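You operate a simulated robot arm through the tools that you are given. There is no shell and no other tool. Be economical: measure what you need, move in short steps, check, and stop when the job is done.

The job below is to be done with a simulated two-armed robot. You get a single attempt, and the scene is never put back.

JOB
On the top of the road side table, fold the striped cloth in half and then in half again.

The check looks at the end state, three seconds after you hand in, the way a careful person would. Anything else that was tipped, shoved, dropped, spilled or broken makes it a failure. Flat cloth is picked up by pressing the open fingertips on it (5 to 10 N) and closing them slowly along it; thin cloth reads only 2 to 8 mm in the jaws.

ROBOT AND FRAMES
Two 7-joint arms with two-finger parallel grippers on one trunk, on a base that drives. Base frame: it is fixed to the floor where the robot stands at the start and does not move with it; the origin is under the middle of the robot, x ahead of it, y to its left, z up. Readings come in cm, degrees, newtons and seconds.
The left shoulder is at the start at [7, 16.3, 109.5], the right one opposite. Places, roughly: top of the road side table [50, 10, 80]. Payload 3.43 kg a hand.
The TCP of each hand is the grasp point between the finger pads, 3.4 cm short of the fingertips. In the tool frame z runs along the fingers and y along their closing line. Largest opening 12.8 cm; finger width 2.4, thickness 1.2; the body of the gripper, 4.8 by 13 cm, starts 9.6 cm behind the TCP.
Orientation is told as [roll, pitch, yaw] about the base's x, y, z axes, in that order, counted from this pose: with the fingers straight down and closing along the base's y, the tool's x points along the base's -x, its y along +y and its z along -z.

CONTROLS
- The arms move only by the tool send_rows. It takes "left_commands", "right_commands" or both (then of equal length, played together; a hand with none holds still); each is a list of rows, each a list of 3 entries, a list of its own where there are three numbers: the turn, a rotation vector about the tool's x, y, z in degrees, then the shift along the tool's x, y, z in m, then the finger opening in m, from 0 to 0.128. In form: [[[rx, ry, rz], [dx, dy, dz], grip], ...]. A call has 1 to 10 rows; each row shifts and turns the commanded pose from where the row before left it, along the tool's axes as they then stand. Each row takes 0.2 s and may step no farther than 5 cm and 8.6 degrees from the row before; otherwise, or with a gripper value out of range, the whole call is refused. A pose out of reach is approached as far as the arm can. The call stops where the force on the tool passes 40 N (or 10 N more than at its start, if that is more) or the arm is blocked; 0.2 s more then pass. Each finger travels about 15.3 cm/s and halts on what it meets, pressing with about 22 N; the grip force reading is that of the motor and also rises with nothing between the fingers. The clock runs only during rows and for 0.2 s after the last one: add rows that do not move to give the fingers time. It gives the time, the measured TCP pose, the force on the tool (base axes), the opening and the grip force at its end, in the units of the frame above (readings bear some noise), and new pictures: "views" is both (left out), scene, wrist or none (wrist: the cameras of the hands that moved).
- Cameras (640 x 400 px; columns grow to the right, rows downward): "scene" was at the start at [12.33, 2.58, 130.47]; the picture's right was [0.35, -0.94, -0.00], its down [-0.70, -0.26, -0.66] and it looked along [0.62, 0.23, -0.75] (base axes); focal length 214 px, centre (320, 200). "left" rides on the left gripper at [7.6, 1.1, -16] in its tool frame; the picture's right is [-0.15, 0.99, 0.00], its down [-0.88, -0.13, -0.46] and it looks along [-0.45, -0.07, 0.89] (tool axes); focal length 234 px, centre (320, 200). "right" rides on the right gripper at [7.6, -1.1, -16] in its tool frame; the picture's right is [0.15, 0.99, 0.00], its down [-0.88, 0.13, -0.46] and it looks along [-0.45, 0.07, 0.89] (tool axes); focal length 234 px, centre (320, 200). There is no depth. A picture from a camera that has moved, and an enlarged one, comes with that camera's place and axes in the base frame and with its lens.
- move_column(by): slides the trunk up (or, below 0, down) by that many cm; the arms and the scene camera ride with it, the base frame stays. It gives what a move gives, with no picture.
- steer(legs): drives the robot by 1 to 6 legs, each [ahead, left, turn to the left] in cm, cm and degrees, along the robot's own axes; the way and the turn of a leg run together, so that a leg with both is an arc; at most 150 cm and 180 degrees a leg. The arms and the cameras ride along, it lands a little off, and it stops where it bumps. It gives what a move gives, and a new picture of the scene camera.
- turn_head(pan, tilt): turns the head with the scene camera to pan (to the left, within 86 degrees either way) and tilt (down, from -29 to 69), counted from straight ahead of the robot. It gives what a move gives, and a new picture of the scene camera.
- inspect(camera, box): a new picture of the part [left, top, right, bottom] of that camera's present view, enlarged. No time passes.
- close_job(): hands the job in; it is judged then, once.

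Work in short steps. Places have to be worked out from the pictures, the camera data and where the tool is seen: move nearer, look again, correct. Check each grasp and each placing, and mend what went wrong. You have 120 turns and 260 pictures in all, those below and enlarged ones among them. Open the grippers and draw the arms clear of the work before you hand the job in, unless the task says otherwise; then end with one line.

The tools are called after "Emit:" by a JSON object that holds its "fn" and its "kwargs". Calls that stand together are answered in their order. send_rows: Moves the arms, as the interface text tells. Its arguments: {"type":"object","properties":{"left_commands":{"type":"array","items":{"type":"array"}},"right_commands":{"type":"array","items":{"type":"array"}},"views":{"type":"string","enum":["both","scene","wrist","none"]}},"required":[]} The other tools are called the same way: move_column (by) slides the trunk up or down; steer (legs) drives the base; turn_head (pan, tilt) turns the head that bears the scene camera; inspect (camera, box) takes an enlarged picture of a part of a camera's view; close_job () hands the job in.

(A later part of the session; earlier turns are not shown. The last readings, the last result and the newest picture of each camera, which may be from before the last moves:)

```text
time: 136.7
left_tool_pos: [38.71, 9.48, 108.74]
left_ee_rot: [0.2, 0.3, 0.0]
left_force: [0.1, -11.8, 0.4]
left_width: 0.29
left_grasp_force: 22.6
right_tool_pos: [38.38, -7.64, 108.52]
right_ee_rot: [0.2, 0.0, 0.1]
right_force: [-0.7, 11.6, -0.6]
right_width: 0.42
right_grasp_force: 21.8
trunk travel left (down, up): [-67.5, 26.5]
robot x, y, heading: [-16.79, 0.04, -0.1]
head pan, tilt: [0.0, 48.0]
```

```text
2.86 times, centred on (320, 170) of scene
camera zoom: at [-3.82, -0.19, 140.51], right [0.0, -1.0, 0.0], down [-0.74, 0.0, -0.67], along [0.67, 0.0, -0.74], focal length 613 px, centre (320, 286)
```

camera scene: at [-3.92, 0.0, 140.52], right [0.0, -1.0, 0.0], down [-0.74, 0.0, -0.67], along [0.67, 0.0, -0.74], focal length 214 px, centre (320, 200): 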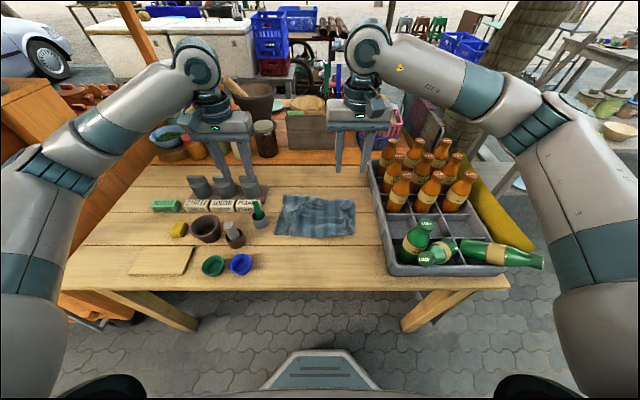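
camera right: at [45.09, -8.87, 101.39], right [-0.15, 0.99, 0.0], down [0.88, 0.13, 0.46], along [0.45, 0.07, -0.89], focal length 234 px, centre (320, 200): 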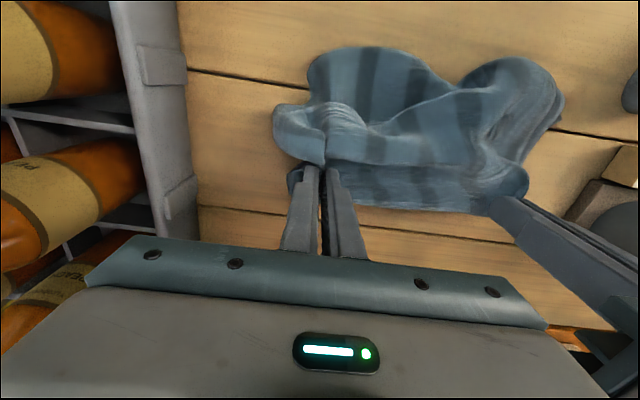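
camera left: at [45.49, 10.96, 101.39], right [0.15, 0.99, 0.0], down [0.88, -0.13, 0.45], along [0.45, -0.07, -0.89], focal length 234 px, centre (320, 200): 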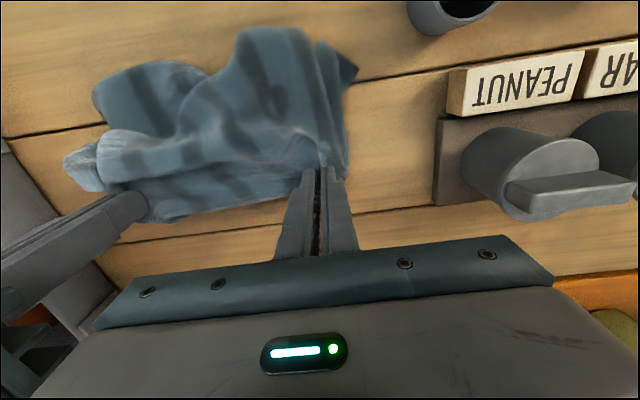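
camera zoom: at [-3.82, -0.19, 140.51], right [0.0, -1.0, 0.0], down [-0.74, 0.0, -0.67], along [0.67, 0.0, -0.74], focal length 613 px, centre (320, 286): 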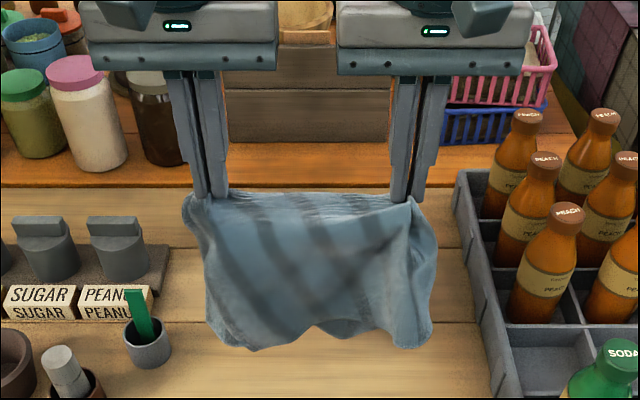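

It hangs with both layers. Now I'm lowering to touch at x≈38 and laying it flat forward.

Emit:
{"fn": "send_rows", "kwargs": {"left_commands": [[[0, 0, 0], [0, 0, 0.035], 0.0], [[0, 0, 0], [0, 0, 0.035], 0.0], [[0, 0, 0], [-0.022, 0, 0.022], 0.0], [[0, 0, 0], [-0.022, 0, 0.022], 0.0], [[0, 0, 0], [-0.022, 0, 0.022], 0.0], [[0, 0, 0], [-0.022, 0, 0.022], 0.0], [[0, 0, 0], [-0.022, 0, 0.022], 0.0], [[0, 0, 0], [-0.022, 0, 0.022], 0.0], [[0, 0, 0], [-0.022, 0, 0.022], 0.0], [[0, 0, 0], [-0.02, 0, 0.018], 0.0]], "right_commands": [[[0, 0, 0], [0, 0, 0.035], 0.0], [[0, 0, 0], [0, 0, 0.035], 0.0], [[0, 0, 0], [-0.022, 0, 0.022], 0.0], [[0, 0, 0], [-0.022, 0, 0.022], 0.0], [[0, 0, 0], [-0.022, 0, 0.022], 0.0], [[0, 0, 0], [-0.022, 0, 0.022], 0.0], [[0, 0, 0], [-0.022, 0, 0.022], 0.0], [[0, 0, 0], [-0.022, 0, 0.022], 0.0], [[0, 0, 0], [-0.022, 0, 0.022], 0.0], [[0, 0, 0], [-0.02, 0, 0.018], 0.0]], "views": "none"}}

Emit:
{"fn": "inspect", "kwargs": {"camera": "scene", "box": [220, 120, 420, 260]}}

```text
time: 138.9
left_tool_pos: [56.04, 9.73, 84.24]
left_ee_rot: [0.0, 0.3, 0.1]
left_force: [0.6, -11.4, -0.2]
left_width: 0.3
left_grasp_force: 22.3
right_tool_pos: [55.97, -7.49, 84.0]
right_ee_rot: [0.1, 0.1, 0.1]
right_force: [-0.8, 11.3, -0.5]
right_width: 0.39
right_grasp_force: 21.7
trunk travel left (down, up): [-67.5, 26.5]
robot x, y, heading: [-16.95, 0.19, 0.2]
head pan, tilt: [0.0, 48.0]
```

```text
2.86 times, centred on (320, 190) of scene
camera zoom: at [-3.76, -0.18, 140.51], right [0.0, -1.0, 0.0], down [-0.74, 0.0, -0.67], along [0.67, 0.0, -0.74], focal length 613 px, centre (320, 229)
```

zoom: 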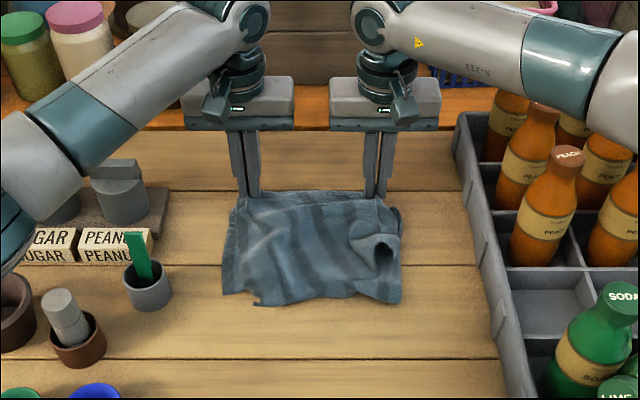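

It's laid back flat enough. I'll release, lift, and start turning both grippers 90° (cameras outward) for a gather-free grip on the crease.

Emit:
{"fn": "send_rows", "kwargs": {"left_commands": [[[0, 0, 0], [0, -0.003, 0.01], 0.0], [[0, 0, 0], [0, 0, 0.005], 0.01], [[0, 0, 0], [0, 0, 0], 0.04], [[0, 0, 0], [0, 0, 0], 0.07], [[0, 0, 0], [0, 0, -0.03], 0.07], [[0, 0, 0], [0, 0, -0.03], 0.07], [[0, 0, 8.5], [0, 0, -0.03], 0.07], [[0, 0, 8.5], [0, 0, 0], 0.07], [[0, 0, 8.5], [0, 0, 0], 0.07], [[0, 0, 8.5], [0, 0, 0], 0.07]], "right_commands": [[[0, 0, 0], [0, 0.003, 0.01], 0.0], [[0, 0, 0], [0, 0, 0.005], 0.01], [[0, 0, 0], [0, 0, 0], 0.04], [[0, 0, 0], [0, 0, 0], 0.07], [[0, 0, 0], [0, 0, -0.03], 0.07], [[0, 0, 0], [0, 0, -0.03], 0.07], [[0, 0, -8.5], [0, 0, -0.03], 0.07], [[0, 0, -8.5], [0, 0, 0], 0.07], [[0, 0, -8.5], [0, 0, 0], 0.07], [[0, 0, -8.5], [0, 0, 0], 0.07]], "views": "none"}}

Emit:
{"fn": "send_rows", "kwargs": {"left_commands": [[[0, 0, 8.5], [0, 0, 0], 0.07], [[0, 0, 8.5], [0, 0, 0], 0.07], [[0, 0, 8.5], [0, 0, 0], 0.07], [[0, 0, 8.5], [0, 0, 0], 0.07], [[0, 0, 8.5], [0, 0, 0], 0.07], [[0, 0, 8.5], [0, 0, 0], 0.07], [[0, 0, 5], [0, 0, 0], 0.07], [[0, 0, 0], [0, 0, 0], 0.07]], "right_commands": [[[0, 0, -8.5], [0, 0, 0], 0.07], [[0, 0, -8.5], [0, 0, 0], 0.07], [[0, 0, -8.5], [0, 0, 0], 0.07], [[0, 0, -8.5], [0, 0, 0], 0.07], [[0, 0, -8.5], [0, 0, 0], 0.07], [[0, 0, -8.5], [0, 0, 0], 0.07], [[0, 0, -5], [0, 0, 0], 0.07], [[0, 0, 0], [0, 0, 0], 0.07]], "views": "both"}}

Emit:
{"fn": "inspect", "kwargs": {"camera": "scene", "box": [220, 120, 420, 260]}}

```text
time: 141.1
left_tool_pos: [55.95, 9.26, 91.65]
left_ee_rot: [-0.1, 0.2, -34.0]
left_force: [0.2, -0.4, 0.9]
left_width: 6.99
left_grasp_force: 0.1
right_tool_pos: [55.8, -7.17, 91.66]
right_ee_rot: [0.0, -0.2, 34.3]
right_force: [0.1, -0.3, 0.0]
right_width: 6.98
right_grasp_force: 0.1
trunk travel left (down, up): [-67.5, 26.5]
robot x, y, heading: [-16.46, 0.09, -0.3]
head pan, tilt: [0.0, 48.0]
```

```text
time: 142.9
left_tool_pos: [55.85, 9.32, 91.55]
left_ee_rot: [-0.3, 0.1, -90.1]
left_force: [-0.2, -0.1, -0.1]
left_width: 7.01
left_grasp_force: 0.0
right_tool_pos: [55.8, -7.14, 91.75]
right_ee_rot: [0.1, -0.1, 42.6]
right_force: [-0.2, 0.1, 0.3]
right_width: 7.02
right_grasp_force: 0.0
right hand out of reach, approached as far as the arm can: row 2, 3, 4, 5, 6, 7
trunk travel left (down, up): [-67.5, 26.5]
robot x, y, heading: [-16.39, -0.4, 0.0]
head pan, tilt: [0.0, 48.0]
camera scene: at [-3.87, -0.18, 140.52], right [0.0, -1.0, 0.0], down [-0.74, 0.0, -0.67], along [0.67, 0.0, -0.74], focal length 214 px, centre (320, 200)
camera right: at [50.98, -13.25, 107.63], right [-0.78, 0.63, 0.0], down [0.56, 0.69, 0.46], along [0.29, 0.36, -0.89], focal length 234 px, centre (320, 200)
camera left: at [57.12, 16.82, 107.56], right [0.99, -0.15, 0.0], down [-0.13, -0.88, 0.46], along [-0.07, -0.45, -0.89], focal length 234 px, centre (320, 200)
```

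scene: 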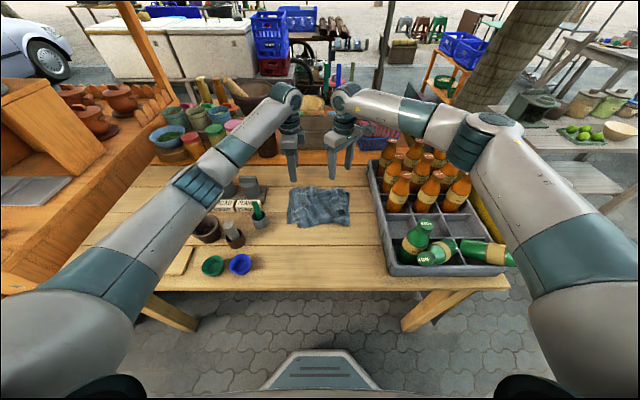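
right: 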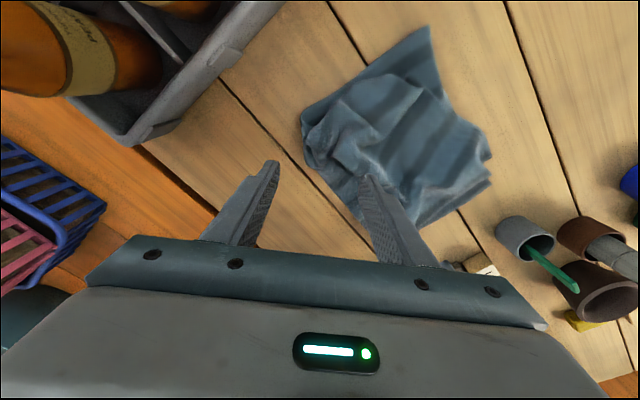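
left: 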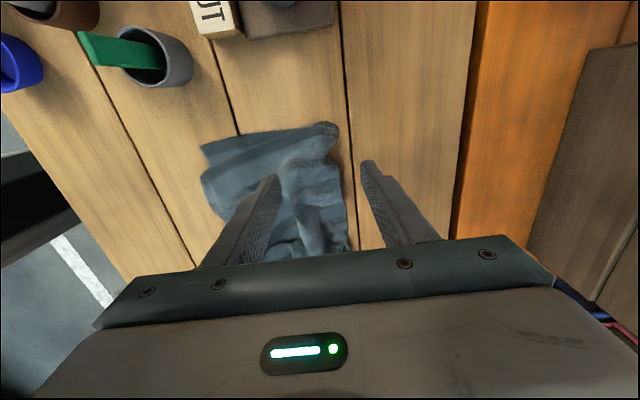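

```text
2.86 times, centred on (320, 190) of scene
camera zoom: at [-3.87, -0.18, 140.52], right [0.0, -1.0, 0.0], down [-0.74, 0.0, -0.67], along [0.67, 0.0, -0.74], focal length 613 px, centre (320, 229)
```

zoom: 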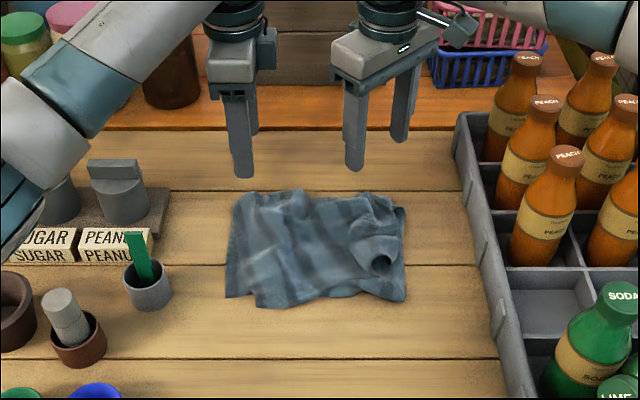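

The right wrist can't turn that far, and the left can. I'll return both to yaw 0 and grip the crease again with a smaller gap, then fold it directly back over the body without hanging it. I'm rotating back while positioning.

Emit:
{"fn": "send_rows", "kwargs": {"left_commands": [[[0, 0, -8.5], [0, 0, 0], 0.06], [[0, 0, -8.5], [0, 0, 0], 0.06], [[0, 0, -8.5], [0, 0, 0], 0.06], [[0, 0, -8.5], [0, 0, 0], 0.06], [[0, 0, -8.5], [0, 0, 0], 0.06], [[0, 0, -8.5], [0, 0, 0], 0.06], [[0, 0, -8.5], [0, 0, 0], 0.06], [[0, 0, -8.5], [0, 0, 0], 0.06], [[0, 0, -8.5], [0, 0, 0], 0.06], [[0, 0, -8.5], [0, 0, 0], 0.06]], "right_commands": [[[0, 0, 8.5], [0, 0, 0], 0.06], [[0, 0, 8.5], [0, 0, 0], 0.06], [[0, 0, 8.5], [0, 0, 0], 0.06], [[0, 0, 8.5], [0, 0, 0], 0.06], [[0, 0, 8.5], [0, 0, 0], 0.06], [[0, 0, 8.5], [0, 0, 0], 0.06], [[0, 0, 8.5], [0, 0, 0], 0.06], [[0, 0, 8.5], [0, 0, 0], 0.06], [[0, 0, 8.5], [0, 0, 0], 0.06], [[0, 0, 8.5], [0, 0, 0], 0.06]], "views": "none"}}

Emit:
{"fn": "send_rows", "kwargs": {"left_commands": [[[0, 0, -4.9], [0, 0, 0], 0.06], [[0, 0, 0], [0.002, -0.015, 0.02], 0.06], [[0, 0, 0], [0, 0, 0.03], 0.06], [[0, 0, 0], [0, 0, 0.03], 0.06], [[0, 0, 0], [0, 0, 0.015], 0.06], [[0, 0, 0], [0, 0, 0], 0.06]], "right_commands": [[[0, 0, 4.9], [0, 0, 0], 0.06], [[0, 0, 0], [0.008, -0.007, 0.02], 0.06], [[0, 0, 0], [0, 0, 0.03], 0.06], [[0, 0, 0], [0, 0, 0.03], 0.06], [[0, 0, 0], [0, 0, 0.015], 0.06], [[0, 0, 0], [0, 0, 0], 0.06]], "views": "wrist"}}

```text
time: 145.1
left_tool_pos: [56.01, 9.2, 91.77]
left_ee_rot: [0.1, 0.4, -4.8]
left_force: [0.1, -0.5, 0.4]
left_width: 5.99
left_grasp_force: 0.3
right_tool_pos: [55.92, -7.26, 91.72]
right_ee_rot: [0.2, 0.0, -42.6]
right_force: [0.3, -0.6, -0.1]
right_width: 5.98
right_grasp_force: 0.1
trunk travel left (down, up): [-67.5, 26.5]
robot x, y, heading: [-16.74, -0.13, -0.1]
head pan, tilt: [0.0, 48.0]
```

```text
time: 146.5
left_tool_pos: [55.89, 7.84, 82.11]
left_ee_rot: [0.0, 0.1, 0.0]
left_force: [0.6, 0.3, -0.7]
left_width: 5.98
left_grasp_force: 0.0
right_tool_pos: [54.68, -7.09, 82.45]
right_ee_rot: [0.2, 0.1, -47.3]
right_force: [0.2, 0.1, -0.3]
right_width: 6.01
right_grasp_force: 0.1
trunk travel left (down, up): [-67.5, 26.5]
robot x, y, heading: [-16.74, -0.01, -0.0]
head pan, tilt: [0.0, 48.0]
camera right: at [48.75, -2.33, 98.25], right [0.63, 0.78, 0.0], down [0.69, -0.56, 0.45], along [0.35, -0.28, -0.89], focal length 234 px, centre (320, 200)
camera left: at [48.31, 8.91, 98.02], right [0.15, 0.99, 0.0], down [0.88, -0.13, 0.45], along [0.45, -0.07, -0.89], focal length 234 px, centre (320, 200)
```

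right: 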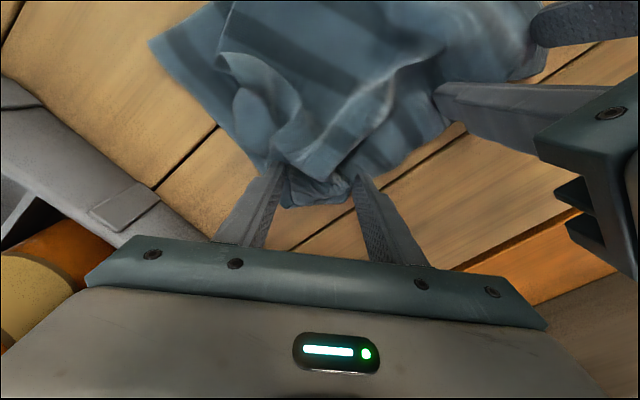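
left: 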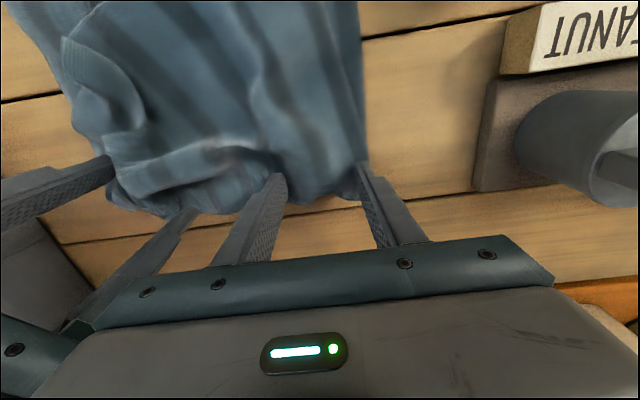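

The right gripper ended up diagonal at −47°, but it straddles the corner bump nicely, so I'll use it. Pressing both down.

Emit:
{"fn": "send_rows", "kwargs": {"left_commands": [[[0, 0, 0], [0.005, 0, 0.003], 0.06], [[0, 0, 0], [0, 0, 0.002], 0.06], [[0, 0, 0], [0, 0, 0.0015], 0.06], [[0, 0, 0], [0, 0, 0], 0.06]], "right_commands": [[[0, 0, 0], [0, 0, 0.005], 0.06], [[0, 0, 0], [0, 0, 0.003], 0.06], [[0, 0, 0], [0, 0, 0.0018], 0.06], [[0, 0, 0], [0, 0, 0], 0.06]], "views": "none"}}

Emit:
{"fn": "send_rows", "kwargs": {"left_commands": [[[0, 0, 0], [0, 0, 0.0004], 0.057], [[0, 0, 0], [0, 0, 0], 0.054], [[0, 0, 0], [0, 0, 0], 0.05], [[0, 0, 0], [0, 0, 0], 0.046], [[0, 0, 0], [0, 0, 0], 0.042], [[0, 0, 0], [0, 0, 0], 0.038], [[0, 0, 0], [0, 0, 0], 0.034], [[0, 0, 0], [0, 0, 0], 0.03], [[0, 0, 0], [0, 0, 0], 0.025], [[0, 0, 0], [0, 0, 0], 0.02]], "right_commands": [[[0, 0, 0], [0, 0, 0.0004], 0.057], [[0, 0, 0], [0, 0, 0], 0.054], [[0, 0, 0], [0, 0, 0], 0.05], [[0, 0, 0], [0, 0, 0], 0.046], [[0, 0, 0], [0, 0, 0], 0.042], [[0, 0, 0], [0, 0, 0], 0.038], [[0, 0, 0], [0, 0, 0], 0.034], [[0, 0, 0], [0, 0, 0], 0.03], [[0, 0, 0], [0, 0, 0], 0.025], [[0, 0, 0], [0, 0, 0], 0.02]], "views": "none"}}

Emit:
{"fn": "send_rows", "kwargs": {"left_commands": [[[0, 0, 0], [0, 0, 0], 0.015], [[0, 0, 0], [0, 0, 0], 0.01], [[0, 0, 0], [0, 0, -0.0002], 0.005], [[0, 0, 0], [0, 0, -0.0003], 0.0], [[0, 0, 0], [0, 0, -0.0005], 0.0], [[0, 0, 0], [0, 0, -0.002], 0.0], [[0, 0, 0], [0, 0, -0.005], 0.0], [[0, 0, 0], [0, 0, -0.01], 0.0]], "right_commands": [[[0, 0, 0], [0, 0, 0], 0.015], [[0, 0, 0], [0, 0, 0], 0.01], [[0, 0, 0], [0, 0, -0.0002], 0.005], [[0, 0, 0], [0, 0, -0.0003], 0.0], [[0, 0, 0], [0, 0, -0.0005], 0.0], [[0, 0, 0], [0, 0, -0.002], 0.0], [[0, 0, 0], [0, 0, -0.005], 0.0], [[0, 0, 0], [0, 0, -0.01], 0.0]], "views": "wrist"}}

```text
time: 147.5
left_tool_pos: [55.16, 7.76, 81.79]
left_ee_rot: [0.0, 0.1, 0.0]
left_force: [0.9, 0.0, 3.1]
left_width: 6.02
left_grasp_force: 0.6
right_tool_pos: [54.9, -7.12, 81.8]
right_ee_rot: [0.4, 0.0, -47.3]
right_force: [5.9, -0.4, 30.7]
right_width: 5.73
right_grasp_force: 0.0
trunk travel left (down, up): [-67.5, 26.5]
robot x, y, heading: [-16.61, 0.11, 0.2]
head pan, tilt: [0.0, 48.0]
```

```text
time: 148.1
left_tool_pos: [54.98, 7.67, 81.73]
left_ee_rot: [0.0, 0.2, 0.0]
left_force: [-1.2, 0.0, 5.3]
left_width: 4.99
left_grasp_force: 0.1
right_tool_pos: [54.89, -7.14, 81.79]
right_ee_rot: [0.0, 0.0, -47.2]
right_force: [-2.6, 1.6, 17.8]
right_width: 5.15
right_grasp_force: 1.2
trunk travel left (down, up): [-67.5, 26.5]
robot x, y, heading: [-16.76, -0.17, 0.2]
head pan, tilt: [0.0, 48.0]
stopped in row 3 (right hand): the force on the tool passed its limit (the readings are from after the stop); the commanded pose is now the measured one
```

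```text
time: 149.9
left_tool_pos: [55.24, 7.79, 83.41]
left_ee_rot: [0.1, 0.3, 0.0]
left_force: [-0.5, 0.4, -0.3]
left_width: 1.7
left_grasp_force: 22.0
right_tool_pos: [54.63, -7.14, 83.06]
right_ee_rot: [-0.2, 0.0, -47.3]
right_force: [-0.1, 0.5, 0.2]
right_width: 0.52
right_grasp_force: 22.4
trunk travel left (down, up): [-67.5, 26.5]
robot x, y, heading: [-16.75, -0.03, -0.1]
head pan, tilt: [0.0, 48.0]
camera right: at [48.73, -2.44, 99.01], right [0.63, 0.78, 0.0], down [0.69, -0.56, 0.45], along [0.35, -0.29, -0.89], focal length 234 px, centre (320, 200)
camera left: at [47.77, 8.88, 99.27], right [0.15, 0.99, 0.0], down [0.88, -0.13, 0.45], along [0.45, -0.07, -0.89], focal length 234 px, centre (320, 200)
```

right: 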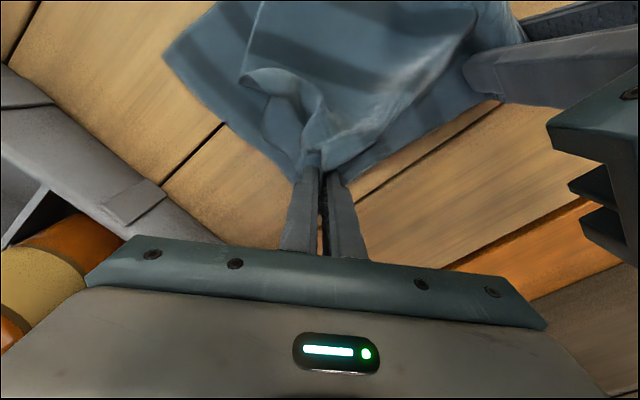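
left: 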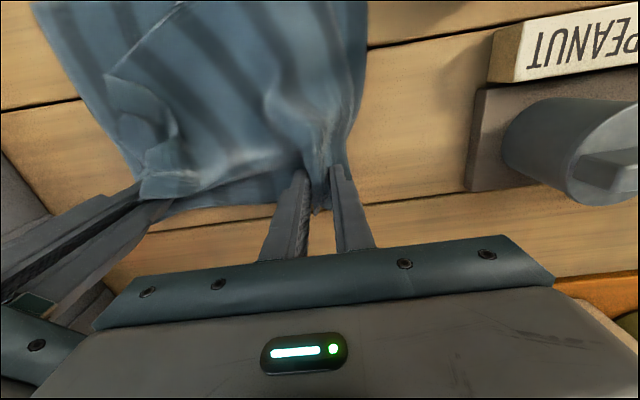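

Both grips are on the crease (right 5 mm, left a 17 mm bunch). I'm now folding it directly back over the body toward the near edge.

Emit:
{"fn": "send_rows", "kwargs": {"left_commands": [[[0, 0, 0], [0, 0, -0.025], 0.0], [[0, 0, 0], [0.01, 0, -0.025], 0.0], [[0, 0, 0], [0.02, 0, -0.02], 0.0], [[0, 0, 0], [0.022, 0, -0.01], 0.0], [[0, 0, 0], [0.022, 0, 0], 0.0], [[0, 0, 0], [0.022, 0, 0.008], 0.0], [[0, 0, 0], [0.018, 0, 0.015], 0.0], [[0, 0, 0], [0.012, 0, 0.02], 0.0], [[0, 0, 0], [0.004, 0, 0.02], 0.0], [[0, 0, 0], [0, 0, 0], 0.0]], "right_commands": [[[0, 0, 0], [0, 0, -0.025], 0.0], [[0, 0, 0], [0.00678, -0.00735, -0.025], 0.0], [[0, 0, 0], [0.01356, -0.0147, -0.02], 0.0], [[0, 0, 0], [0.0149, -0.0162, -0.01], 0.0], [[0, 0, 0], [0.0149, -0.0162, 0], 0.0], [[0, 0, 0], [0.0149, -0.0162, 0.008], 0.0], [[0, 0, 0], [0.0122, -0.0132, 0.015], 0.0], [[0, 0, 0], [0.0081, -0.0088, 0.02], 0.0], [[0, 0, 0], [0.0027, -0.0029, 0.02], 0.0], [[0, 0, 0], [0, 0, 0], 0.0]], "views": "wrist"}}

Emit:
{"fn": "inspect", "kwargs": {"camera": "scene", "box": [220, 120, 420, 260]}}

```text
time: 152.1
left_tool_pos: [42.28, 7.59, 84.99]
left_ee_rot: [0.0, 0.2, 0.0]
left_force: [-0.3, -0.2, 0.7]
left_width: 1.7
left_grasp_force: 21.9
right_tool_pos: [41.64, -7.16, 84.98]
right_ee_rot: [0.0, 0.0, -47.3]
right_force: [0.4, -0.5, 0.9]
right_width: 0.52
right_grasp_force: 22.3
trunk travel left (down, up): [-67.5, 26.5]
robot x, y, heading: [-16.85, 0.13, -0.2]
head pan, tilt: [0.0, 48.0]
camera right: at [35.72, -2.43, 100.83], right [0.63, 0.78, 0.0], down [0.69, -0.56, 0.46], along [0.35, -0.29, -0.89], focal length 234 px, centre (320, 200)
camera left: at [34.88, 8.76, 100.98], right [0.15, 0.99, 0.0], down [0.88, -0.13, 0.45], along [0.45, -0.07, -0.89], focal length 234 px, centre (320, 200)
```

right: 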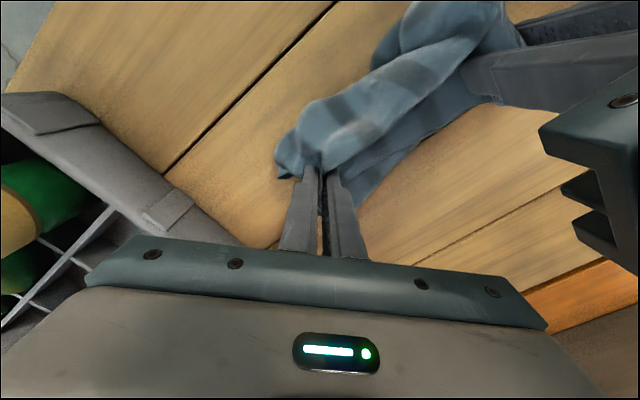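
left: 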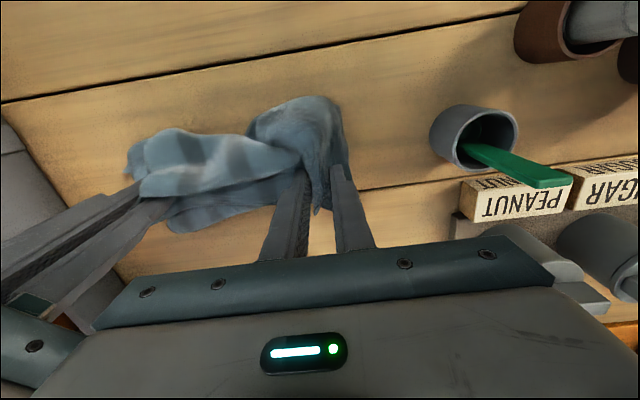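

```text
2.86 times, centred on (320, 190) of scene
camera zoom: at [-3.9, -0.18, 140.52], right [0.0, -1.0, 0.0], down [-0.74, 0.0, -0.67], along [0.67, 0.0, -0.74], focal length 613 px, centre (320, 229)
```

zoom: 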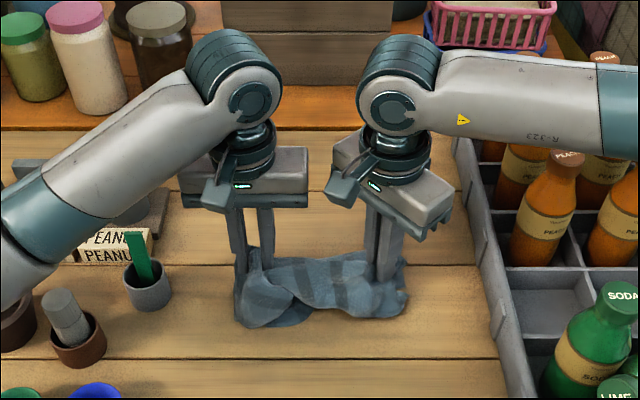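

It's compacting into a strip. I'm lowering the last 2.5 cm, releasing and lifting clear to see.

Emit:
{"fn": "send_rows", "kwargs": {"left_commands": [[[0, 0, 0], [0, 0.005, 0.012], 0.0], [[0, 0, 0], [0, 0.005, 0.012], 0.0], [[0, 0, 0], [0, 0, 0], 0.03], [[0, 0, 0], [0, 0, 0], 0.06], [[0, 0, 0], [0, 0, 0], 0.07], [[0, 0, 0], [0, 0, -0.03], 0.07], [[0, 0, 0], [0, 0, -0.03], 0.07], [[0, 0, 0], [0, 0.01, -0.04], 0.07], [[0, 0, 0], [0, 0.02, -0.04], 0.07], [[0, 0, 0], [0, 0.02, -0.04], 0.07]], "right_commands": [[[0, 0, 0], [-0.004, -0.004, 0.012], 0.0], [[0, 0, 0], [-0.004, -0.004, 0.012], 0.0], [[0, 0, 0], [0, 0, 0], 0.03], [[0, 0, 0], [0, 0, 0], 0.06], [[0, 0, 0], [0, 0, 0], 0.07], [[0, 0, 0], [0, 0, -0.03], 0.07], [[0, 0, 0], [0, 0, -0.03], 0.07], [[0, 0, 0], [0, 0, -0.04], 0.07], [[0, 0, 0], [0, 0, -0.04], 0.07], [[0, 0, 0], [0, 0, -0.04], 0.07]], "views": "wrist"}}

Emit:
{"fn": "inspect", "kwargs": {"camera": "scene", "box": [240, 160, 400, 260]}}

```text
time: 154.3
left_tool_pos: [42.24, 13.6, 100.6]
left_ee_rot: [0.1, 0.2, 0.1]
left_force: [-0.5, -1.2, -0.1]
left_width: 6.99
left_grasp_force: 0.1
right_tool_pos: [41.58, -8.54, 100.53]
right_ee_rot: [0.0, -0.1, -47.4]
right_force: [-0.2, 0.2, -0.5]
right_width: 6.99
right_grasp_force: 0.1
trunk travel left (down, up): [-67.5, 26.5]
robot x, y, heading: [-16.62, -0.05, 0.1]
head pan, tilt: [0.0, 48.0]
camera right: at [35.63, -3.69, 116.52], right [0.63, 0.78, 0.0], down [0.69, -0.56, 0.46], along [0.35, -0.29, -0.89], focal length 234 px, centre (320, 200)
camera left: at [34.69, 14.76, 116.61], right [0.15, 0.99, 0.0], down [0.88, -0.13, 0.45], along [0.45, -0.07, -0.89], focal length 234 px, centre (320, 200)
```

right: 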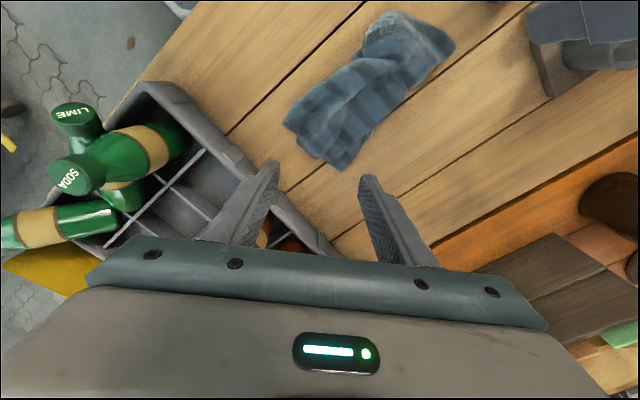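
left: 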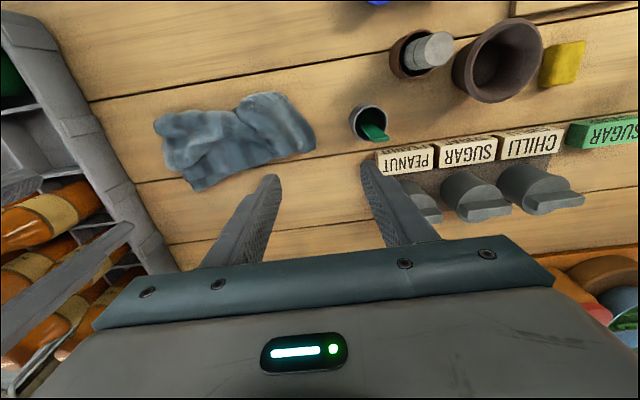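

```text
4.00 times, centred on (320, 210) of scene
camera zoom: at [-4.03, -0.11, 140.52], right [0.0, -1.0, 0.0], down [-0.74, 0.0, -0.67], along [0.67, 0.0, -0.74], focal length 858 px, centre (320, 160)
```

zoom: 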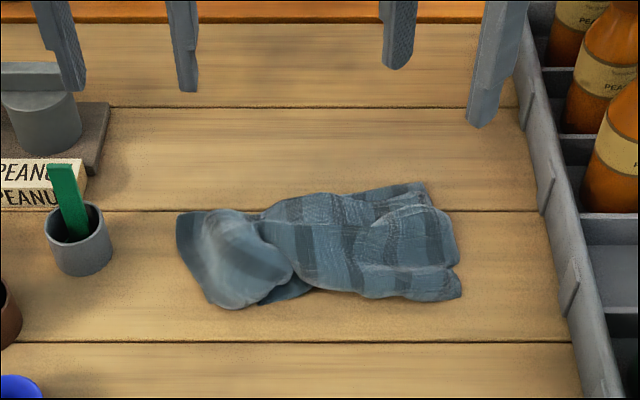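

The cloth is now a four-layer strip of about 25×10 cm, a bit lumpy but folded. Next I'll attend to the tipped bottles, so I'm turning the head toward the crate.

Emit:
{"fn": "turn_head", "kwargs": {"pan": -40, "tilt": 50}}

Emit:
{"fn": "inspect", "kwargs": {"camera": "right", "box": [0, 80, 320, 280]}}

```text
time: 155.4
left_tool_pos: [42.28, 13.55, 100.65]
left_ee_rot: [0.1, 0.2, 0.0]
left_force: [-0.6, 0.1, 0.5]
left_width: 7.01
left_grasp_force: 0.1
right_tool_pos: [41.84, -8.55, 100.58]
right_ee_rot: [-0.1, 0.2, -47.4]
right_force: [0.0, 0.4, -0.7]
right_width: 6.99
right_grasp_force: 0.0
trunk travel left (down, up): [-67.5, 26.5]
robot x, y, heading: [-16.75, 0.05, 0.0]
head pan, tilt: [-40.0, 50.0]
camera scene: at [-5.86, -5.13, 140.25], right [-0.64, -0.77, 0.0], down [-0.59, 0.49, -0.64], along [0.49, -0.41, -0.77], focal length 214 px, centre (320, 200)
```

scene: 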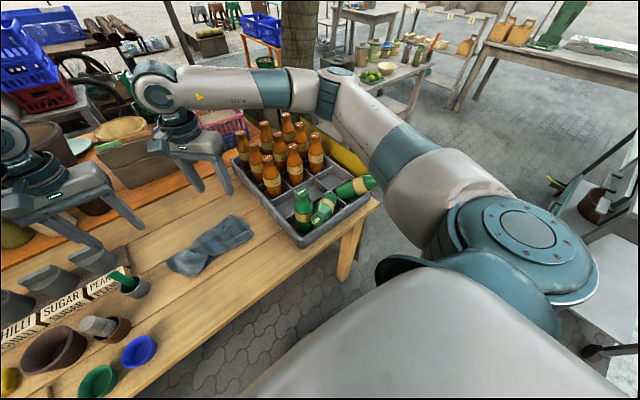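

```text
2.00 times, centred on (160, 180) of right
camera zoom: at [35.76, -3.74, 116.39], right [0.63, 0.78, 0.0], down [0.69, -0.56, 0.45], along [0.35, -0.29, -0.89], focal length 468 px, centre (640, 240)
```

zoom: 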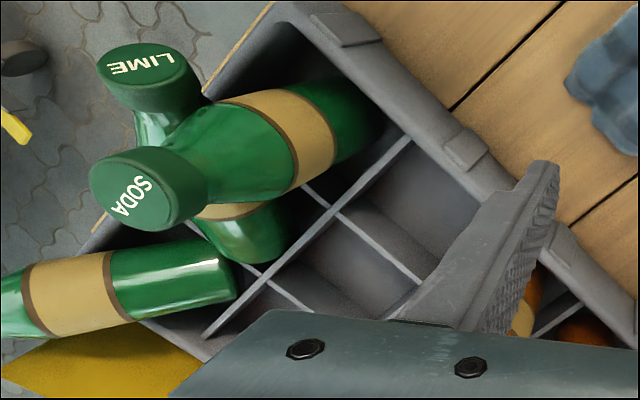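

Emit:
{"fn": "inspect", "kwargs": {"camera": "scene", "box": [220, 100, 400, 260]}}

```text
2.50 times, centred on (310, 180) of scene
camera zoom: at [-5.86, -5.13, 140.25], right [-0.64, -0.77, 0.0], down [-0.59, 0.49, -0.64], along [0.49, -0.41, -0.77], focal length 536 px, centre (345, 250)
```

zoom: 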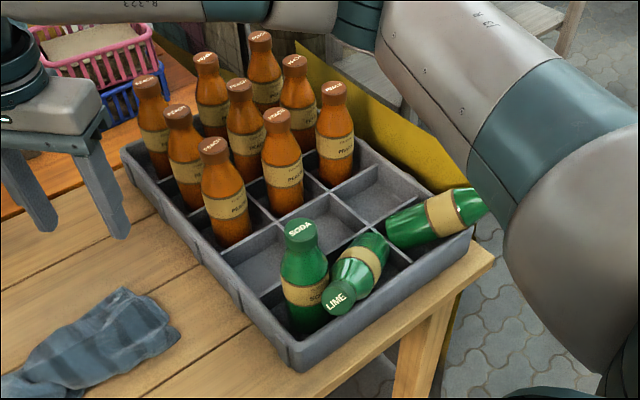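

I've located the tipped LIME bottle: cap at about (21.4,−27.3,89.3), base in its cell centred near (27.3,−36), with SODA still upright at (27,−26.5). I'll back up 12 cm to keep the elbow clear, then push LIME's neck upright with closed fingers.

Emit:
{"fn": "send_rows", "kwargs": {"right_commands": [[[0, 0, 0], [0, 0, -0.04], 0.03], [[0, 0, 0], [0, 0, -0.04], 0.0]], "left_commands": [[[0, 0, 0], [0, 0, -0.04], 0.03], [[0, 0, 0], [0, 0, -0.04], 0.0]], "views": "none"}}

Emit:
{"fn": "steer", "kwargs": {"legs": [[-12, 0, 0]]}}

```text
time: 156.0
left_tool_pos: [42.27, 13.79, 108.58]
left_ee_rot: [0.0, 0.3, 0.0]
left_force: [-0.3, -0.1, 0.0]
left_width: 0.0
left_grasp_force: 22.4
right_tool_pos: [41.64, -8.36, 108.67]
right_ee_rot: [0.0, 0.1, -47.3]
right_force: [0.0, -0.4, 0.7]
right_width: 0.0
right_grasp_force: 22.0
trunk travel left (down, up): [-67.5, 26.5]
robot x, y, heading: [-16.53, 0.14, -0.1]
head pan, tilt: [-40.0, 50.0]
```

```text
time: 157.2
left_tool_pos: [30.85, 13.74, 108.58]
left_ee_rot: [0.1, 0.3, 0.0]
left_force: [0.0, -0.7, 0.1]
left_width: 0.0
left_grasp_force: 21.8
right_tool_pos: [30.01, -8.41, 108.58]
right_ee_rot: [-0.1, 0.1, -47.4]
right_force: [-0.6, -0.5, -0.1]
right_width: 0.03
right_grasp_force: 22.3
trunk travel left (down, up): [-67.5, 26.5]
robot x, y, heading: [-28.54, 0.01, 0.3]
head pan, tilt: [-40.0, 50.0]
camera scene: at [-17.61, -5.13, 140.23], right [-0.64, -0.77, 0.0], down [-0.59, 0.49, -0.64], along [0.49, -0.41, -0.77], focal length 214 px, centre (320, 200)
```

scene: 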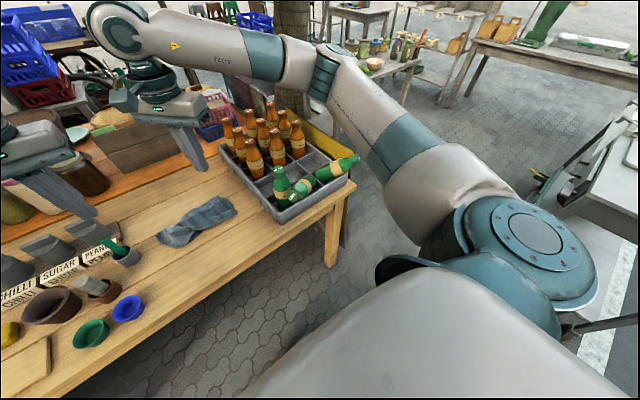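

Clear of the crate. I'm moving the closed right fingers to just in front of LIME's cap, at height.

Emit:
{"fn": "send_rows", "kwargs": {"right_commands": [[[0, 0, 0], [-0.0059, -0.0233, 0], 0.0], [[0, 0, 0], [-0.0059, -0.0233, 0], 0.0], [[0, 0, 0], [-0.0059, -0.0233, 0], 0.0], [[0, 0, 0], [-0.0059, -0.0233, 0], 0.0], [[0, 0, 0], [-0.0059, -0.0233, 0], 0.0], [[0, 0, 0], [-0.0059, -0.0233, 0], 0.0], [[0, 0, 0], [-0.0059, -0.0233, 0], 0.0], [[0, 0, 0], [-0.0059, -0.0233, 0.03], 0.0], [[0, 0, 0], [0, 0, 0.03], 0.0], [[0, 0, 0], [0, 0, 0], 0.0]], "views": "wrist"}}

Emit:
{"fn": "inspect", "kwargs": {"camera": "scene", "box": [180, 90, 380, 240]}}

```text
time: 159.4
left_tool_pos: [30.67, 13.74, 108.53]
left_ee_rot: [0.1, 0.2, -0.1]
left_force: [-0.5, -0.1, -0.2]
left_width: 0.0
left_grasp_force: 22.5
right_tool_pos: [19.49, -24.57, 102.67]
right_ee_rot: [-0.2, 0.1, -47.4]
right_force: [-1.1, -0.3, 0.3]
right_width: 0.0
right_grasp_force: 22.1
trunk travel left (down, up): [-67.5, 26.5]
robot x, y, heading: [-28.41, -0.01, 0.1]
head pan, tilt: [-40.0, 50.0]
camera right: at [13.44, -19.83, 118.55], right [0.63, 0.78, 0.0], down [0.69, -0.56, 0.46], along [0.35, -0.29, -0.89], focal length 234 px, centre (320, 200)
```

right: 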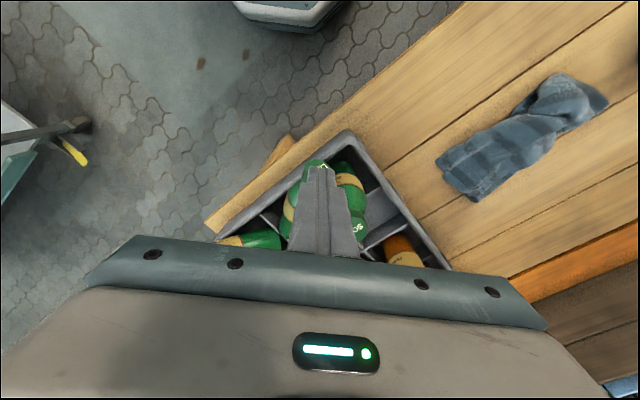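

```text
2.67 times, centred on (280, 165) of scene
camera zoom: at [-17.72, -5.13, 140.25], right [-0.64, -0.77, 0.0], down [-0.59, 0.49, -0.64], along [0.49, -0.41, -0.77], focal length 572 px, centre (427, 293)
```

zoom: 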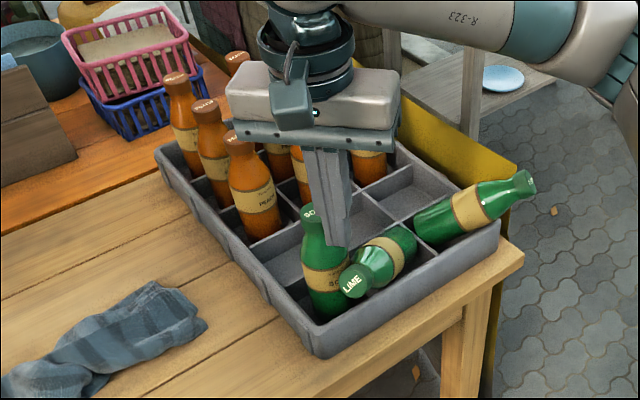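

The cap position is confirmed from both cameras. I'm lowering to tip height ≈88, then pushing slowly toward the cell centre.

Emit:
{"fn": "send_rows", "kwargs": {"right_commands": [[[0, 0, 0], [0, 0, 0.03], 0.0], [[0, 0, 0], [0, 0, 0.03], 0.0], [[0, 0, 0], [0, 0, 0.03], 0.0], [[0, 0, 0], [0, 0, 0.022], 0.0], [[0, 0, 0], [-0.0099, -0.0015, 0], 0.0], [[0, 0, 0], [-0.0099, -0.0015, 0], 0.0], [[0, 0, 0], [-0.0099, -0.0015, 0], 0.0], [[0, 0, 0], [-0.0099, -0.0015, 0], 0.0]], "views": "none"}}

Emit:
{"fn": "inspect", "kwargs": {"camera": "scene", "box": [180, 90, 380, 240]}}

```text
time: 160.9
left_tool_pos: [30.51, 13.91, 108.69]
left_ee_rot: [0.2, 0.3, 0.3]
left_force: [0.4, -0.7, -0.5]
left_width: 0.01
left_grasp_force: 22.1
right_tool_pos: [19.97, -25.0, 91.55]
right_ee_rot: [0.4, 1.1, -46.3]
right_force: [-18.3, 23.4, 12.3]
right_width: 0.01
right_grasp_force: 22.0
trunk travel left (down, up): [-67.5, 26.5]
robot x, y, heading: [-28.49, -0.16, 0.1]
head pan, tilt: [-40.0, 50.0]
stopped in row 7 (right hand): the force on the tool passed its limit (the readings are from after the stop); the commanded pose is now the measured one
```

```text
2.67 times, centred on (280, 165) of scene
camera zoom: at [-17.83, -4.95, 140.26], right [-0.64, -0.77, 0.0], down [-0.59, 0.49, -0.64], along [0.49, -0.41, -0.77], focal length 572 px, centre (427, 293)
```

zoom: 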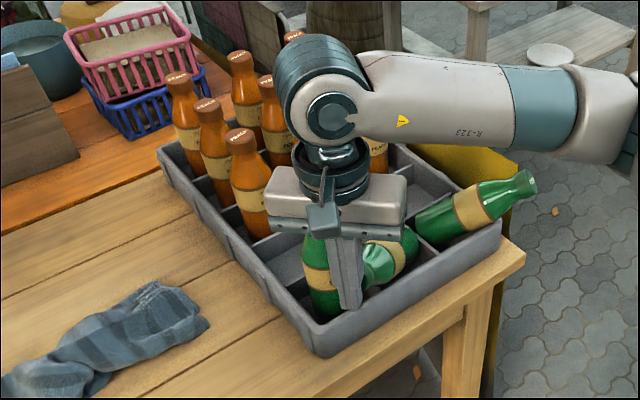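

The bottle lies too flat, so the push is mostly axial. I'll back up, open, and straddle the cap to lift it instead.

Emit:
{"fn": "send_rows", "kwargs": {"right_commands": [[[0, 0, 0], [0.012, 0, -0.005], 0.0], [[0, 0, 0], [0, 0, -0.03], 0.02], [[0, 0, 0], [0, 0, -0.03], 0.05], [[0, 0, 8.0], [0, 0, 0], 0.05], [[0, 0, 0], [-0.018, -0.0024, 0], 0.05], [[0, 0, 0], [-0.018, -0.0024, 0], 0.05], [[0, 0, 0], [0, 0, 0.02], 0.05], [[0, 0, 0], [0, 0, 0], 0.05]], "views": "wrist"}}

Emit:
{"fn": "inspect", "kwargs": {"camera": "scene", "box": [180, 90, 380, 240]}}

```text
time: 162.7
left_tool_pos: [30.46, 13.77, 108.63]
left_ee_rot: [0.1, 0.3, 0.1]
left_force: [-0.5, 0.0, 0.5]
left_width: 0.0
left_grasp_force: 22.1
right_tool_pos: [21.1, -28.02, 95.88]
right_ee_rot: [0.1, 0.6, -54.7]
right_force: [-0.9, 0.0, 0.4]
right_width: 4.99
right_grasp_force: 0.0
trunk travel left (down, up): [-67.5, 26.5]
robot x, y, heading: [-28.6, 0.06, -0.0]
head pan, tilt: [-40.0, 50.0]
camera right: at [15.88, -22.61, 111.81], right [0.72, 0.69, 0.0], down [0.62, -0.65, 0.45], along [0.31, -0.32, -0.89], focal length 234 px, centre (320, 200)
```

right: 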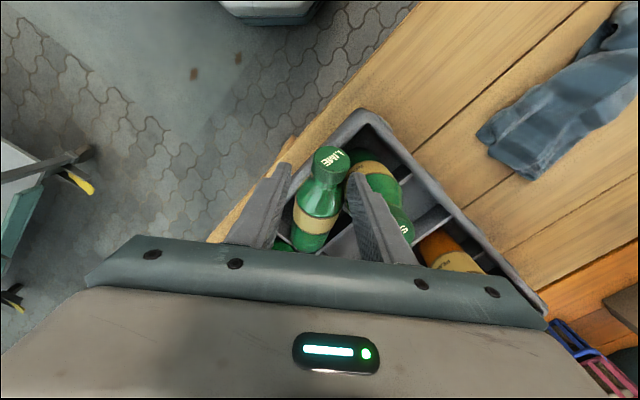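

```text
2.67 times, centred on (280, 165) of scene
camera zoom: at [-17.74, -5.05, 140.25], right [-0.64, -0.77, 0.0], down [-0.59, 0.49, -0.64], along [0.49, -0.41, -0.77], focal length 572 px, centre (427, 293)
```

zoom: 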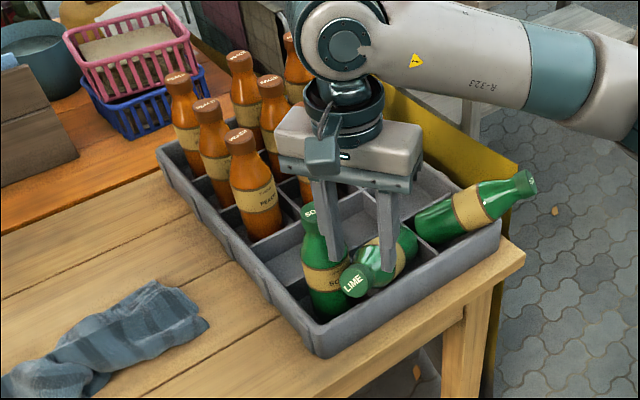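

LIME lies right between the open fingers. SODA is close on one side, so I'll grip right at the cap end where there's room: shift, lower to tip ≈87.6, and close.

Emit:
{"fn": "send_rows", "kwargs": {"right_commands": [[[0, 0, 0], [0.0147, 0.0086, 0], 0.05], [[0, 0, 0], [0, 0, 0.02], 0.05], [[0, 0, 0], [0, 0, 0.02], 0.05], [[0, 0, 0], [0, 0, 0.01], 0.05], [[0, 0, 0], [0, 0, 0], 0.035], [[0, 0, 0], [0, 0, 0], 0.02], [[0, 0, 0], [0, 0, 0], 0.01], [[0, 0, 0], [0, 0, 0], 0.0]], "views": "wrist"}}

```text
time: 164.5
left_tool_pos: [30.7, 14.0, 108.62]
left_ee_rot: [0.1, 0.3, 0.1]
left_force: [0.0, 0.0, -1.0]
left_width: 0.0
left_grasp_force: 22.1
right_tool_pos: [20.96, -26.37, 90.92]
right_ee_rot: [0.1, 0.6, -54.7]
right_force: [5.4, 3.8, 3.9]
right_width: 3.6
right_grasp_force: 22.6
trunk travel left (down, up): [-67.5, 26.5]
robot x, y, heading: [-28.69, -0.0, 0.1]
head pan, tilt: [-40.0, 50.0]
camera right: at [15.73, -20.9, 106.78], right [0.72, 0.69, 0.0], down [0.62, -0.65, 0.45], along [0.31, -0.32, -0.89], focal length 234 px, centre (320, 200)
```

right: 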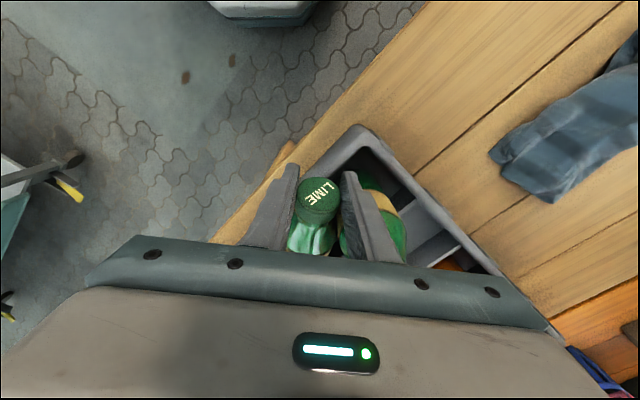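

The cap is gripped at 3.6 cm. I'm swinging it up along the arc about its base.

Emit:
{"fn": "send_rows", "kwargs": {"right_commands": [[[0, 0, 0], [-0.0074, 0, -0.0128], 0.0], [[0, 0, 0], [-0.0074, 0, -0.0128], 0.0], [[0, 0, 0], [-0.0095, 0, -0.0113], 0.0], [[0, 0, 0], [-0.0095, 0, -0.0113], 0.0], [[0, 0, 0], [-0.0113, 0, -0.0095], 0.0], [[0, 0, 0], [-0.0113, 0, -0.0095], 0.0], [[0, 0, 0], [-0.0128, 0, -0.0074], 0.0], [[0, 0, 0], [-0.0128, 0, -0.0074], 0.0]], "views": "wrist"}}

Emit:
{"fn": "inspect", "kwargs": {"camera": "scene", "box": [180, 90, 380, 240]}}

```text
time: 166.3
left_tool_pos: [30.71, 13.84, 108.61]
left_ee_rot: [0.1, 0.3, 0.2]
left_force: [0.2, -0.7, -0.4]
left_width: 0.0
left_grasp_force: 22.3
right_tool_pos: [25.82, -32.9, 99.0]
right_ee_rot: [0.2, 0.6, -54.6]
right_force: [0.3, -0.2, -1.2]
right_width: 0.0
right_grasp_force: 21.9
trunk travel left (down, up): [-67.5, 26.5]
robot x, y, heading: [-28.62, 0.17, 0.2]
head pan, tilt: [-40.0, 50.0]
camera right: at [20.55, -27.58, 114.9], right [0.72, 0.69, 0.0], down [0.62, -0.65, 0.45], along [0.31, -0.32, -0.89], focal length 234 px, centre (320, 200)
```

right: 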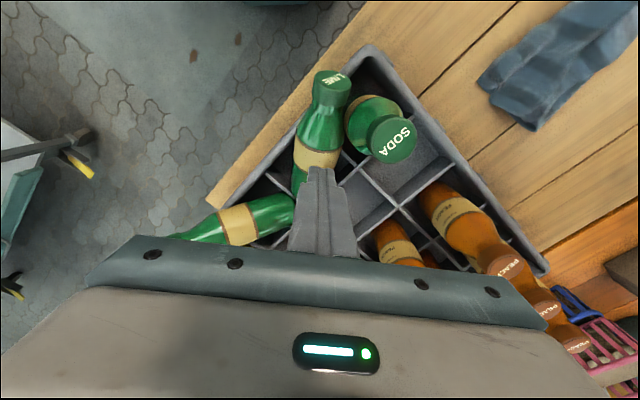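

```text
2.67 times, centred on (280, 165) of scene
camera zoom: at [-17.71, -5.08, 140.24], right [-0.64, -0.77, 0.0], down [-0.59, 0.49, -0.64], along [0.49, -0.41, -0.77], focal length 572 px, centre (427, 293)
```

zoom: 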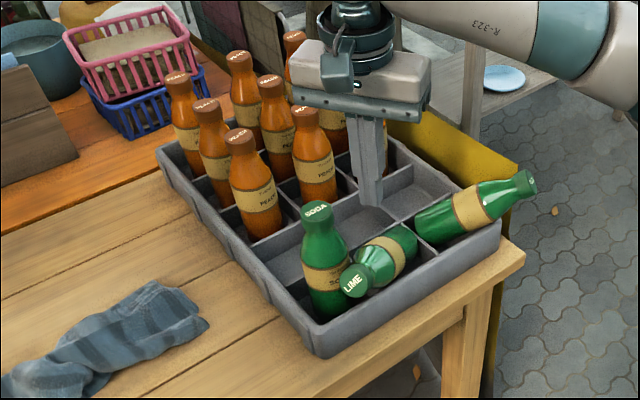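

It slipped: the grip was only at the fingertip edge. I'm retrying with a deeper grip on the cap.

Emit:
{"fn": "send_rows", "kwargs": {"right_commands": [[[0, 0, 0], [0.0275, 0, 0], 0.02], [[0, 0, 0], [0.0275, 0, 0], 0.05], [[0, 0, 0], [0.0255, 0, 0], 0.05], [[0, 0, 0], [0, 0, 0.025], 0.05], [[0, 0, 0], [0, 0, 0.025], 0.05], [[0, 0, 0], [0, 0, 0.025], 0.05], [[0, 0, 0], [0, 0, 0.024], 0.05], [[0, 0, 0], [0, 0, 0], 0.03], [[0, 0, 0], [0, 0, 0], 0.015], [[0, 0, 0], [0, 0, 0], 0.0]], "views": "wrist"}}

```text
time: 168.5
left_tool_pos: [30.72, 13.84, 108.58]
left_ee_rot: [0.0, 0.3, 0.2]
left_force: [-0.4, -0.9, -0.1]
left_width: 0.0
left_grasp_force: 21.7
right_tool_pos: [21.13, -26.18, 89.13]
right_ee_rot: [0.2, 0.6, -54.8]
right_force: [2.9, 0.7, 4.3]
right_width: 3.56
right_grasp_force: 22.3
trunk travel left (down, up): [-67.5, 26.5]
robot x, y, heading: [-28.62, 0.23, 0.1]
head pan, tilt: [-40.0, 50.0]
camera right: at [15.9, -20.89, 105.19], right [0.72, 0.69, 0.0], down [0.62, -0.65, 0.45], along [0.31, -0.32, -0.89], focal length 234 px, centre (320, 200)
```

right: 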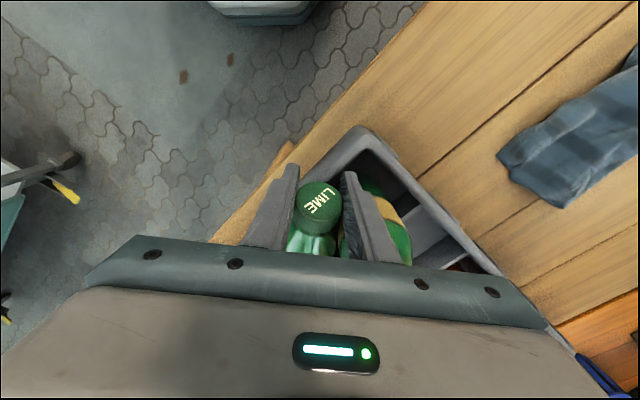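

Deeper grip (3.56 cm, centred). I'm lifting slowly, mostly upward at first.

Emit:
{"fn": "send_rows", "kwargs": {"right_commands": [[[0, 0, 0], [-0.002, 0, -0.008], 0.0], [[0, 0, 0], [-0.003, 0, -0.008], 0.0], [[0, 0, 0], [-0.003, 0, -0.008], 0.0], [[0, 0, 0], [-0.004, 0, -0.008], 0.0], [[0, 0, 0], [-0.005, 0, -0.008], 0.0], [[0, 0, 0], [0, 0, 0], 0.0]], "views": "wrist"}}

```text
time: 169.9
left_tool_pos: [30.71, 13.9, 108.62]
left_ee_rot: [0.1, 0.2, 0.1]
left_force: [0.1, -0.2, -0.1]
left_width: 0.0
left_grasp_force: 20.9
right_tool_pos: [22.04, -27.81, 93.13]
right_ee_rot: [0.1, 0.6, -54.7]
right_force: [-2.0, 0.5, -1.7]
right_width: 3.54
right_grasp_force: 22.4
trunk travel left (down, up): [-67.5, 26.5]
robot x, y, heading: [-28.58, 0.04, 0.1]
head pan, tilt: [-40.0, 50.0]
camera right: at [16.86, -22.44, 109.08], right [0.72, 0.69, 0.0], down [0.62, -0.65, 0.45], along [0.31, -0.32, -0.89], focal length 234 px, centre (320, 200)
```

right: 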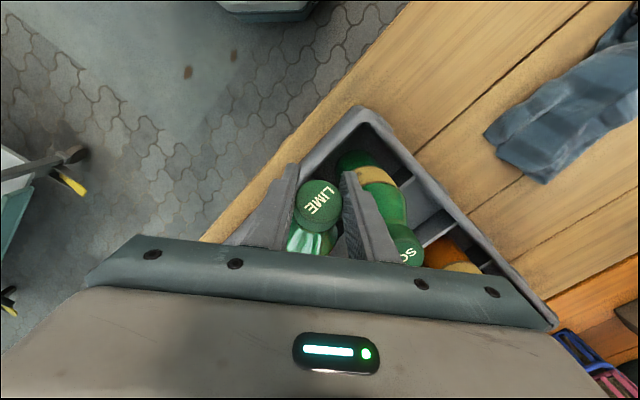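

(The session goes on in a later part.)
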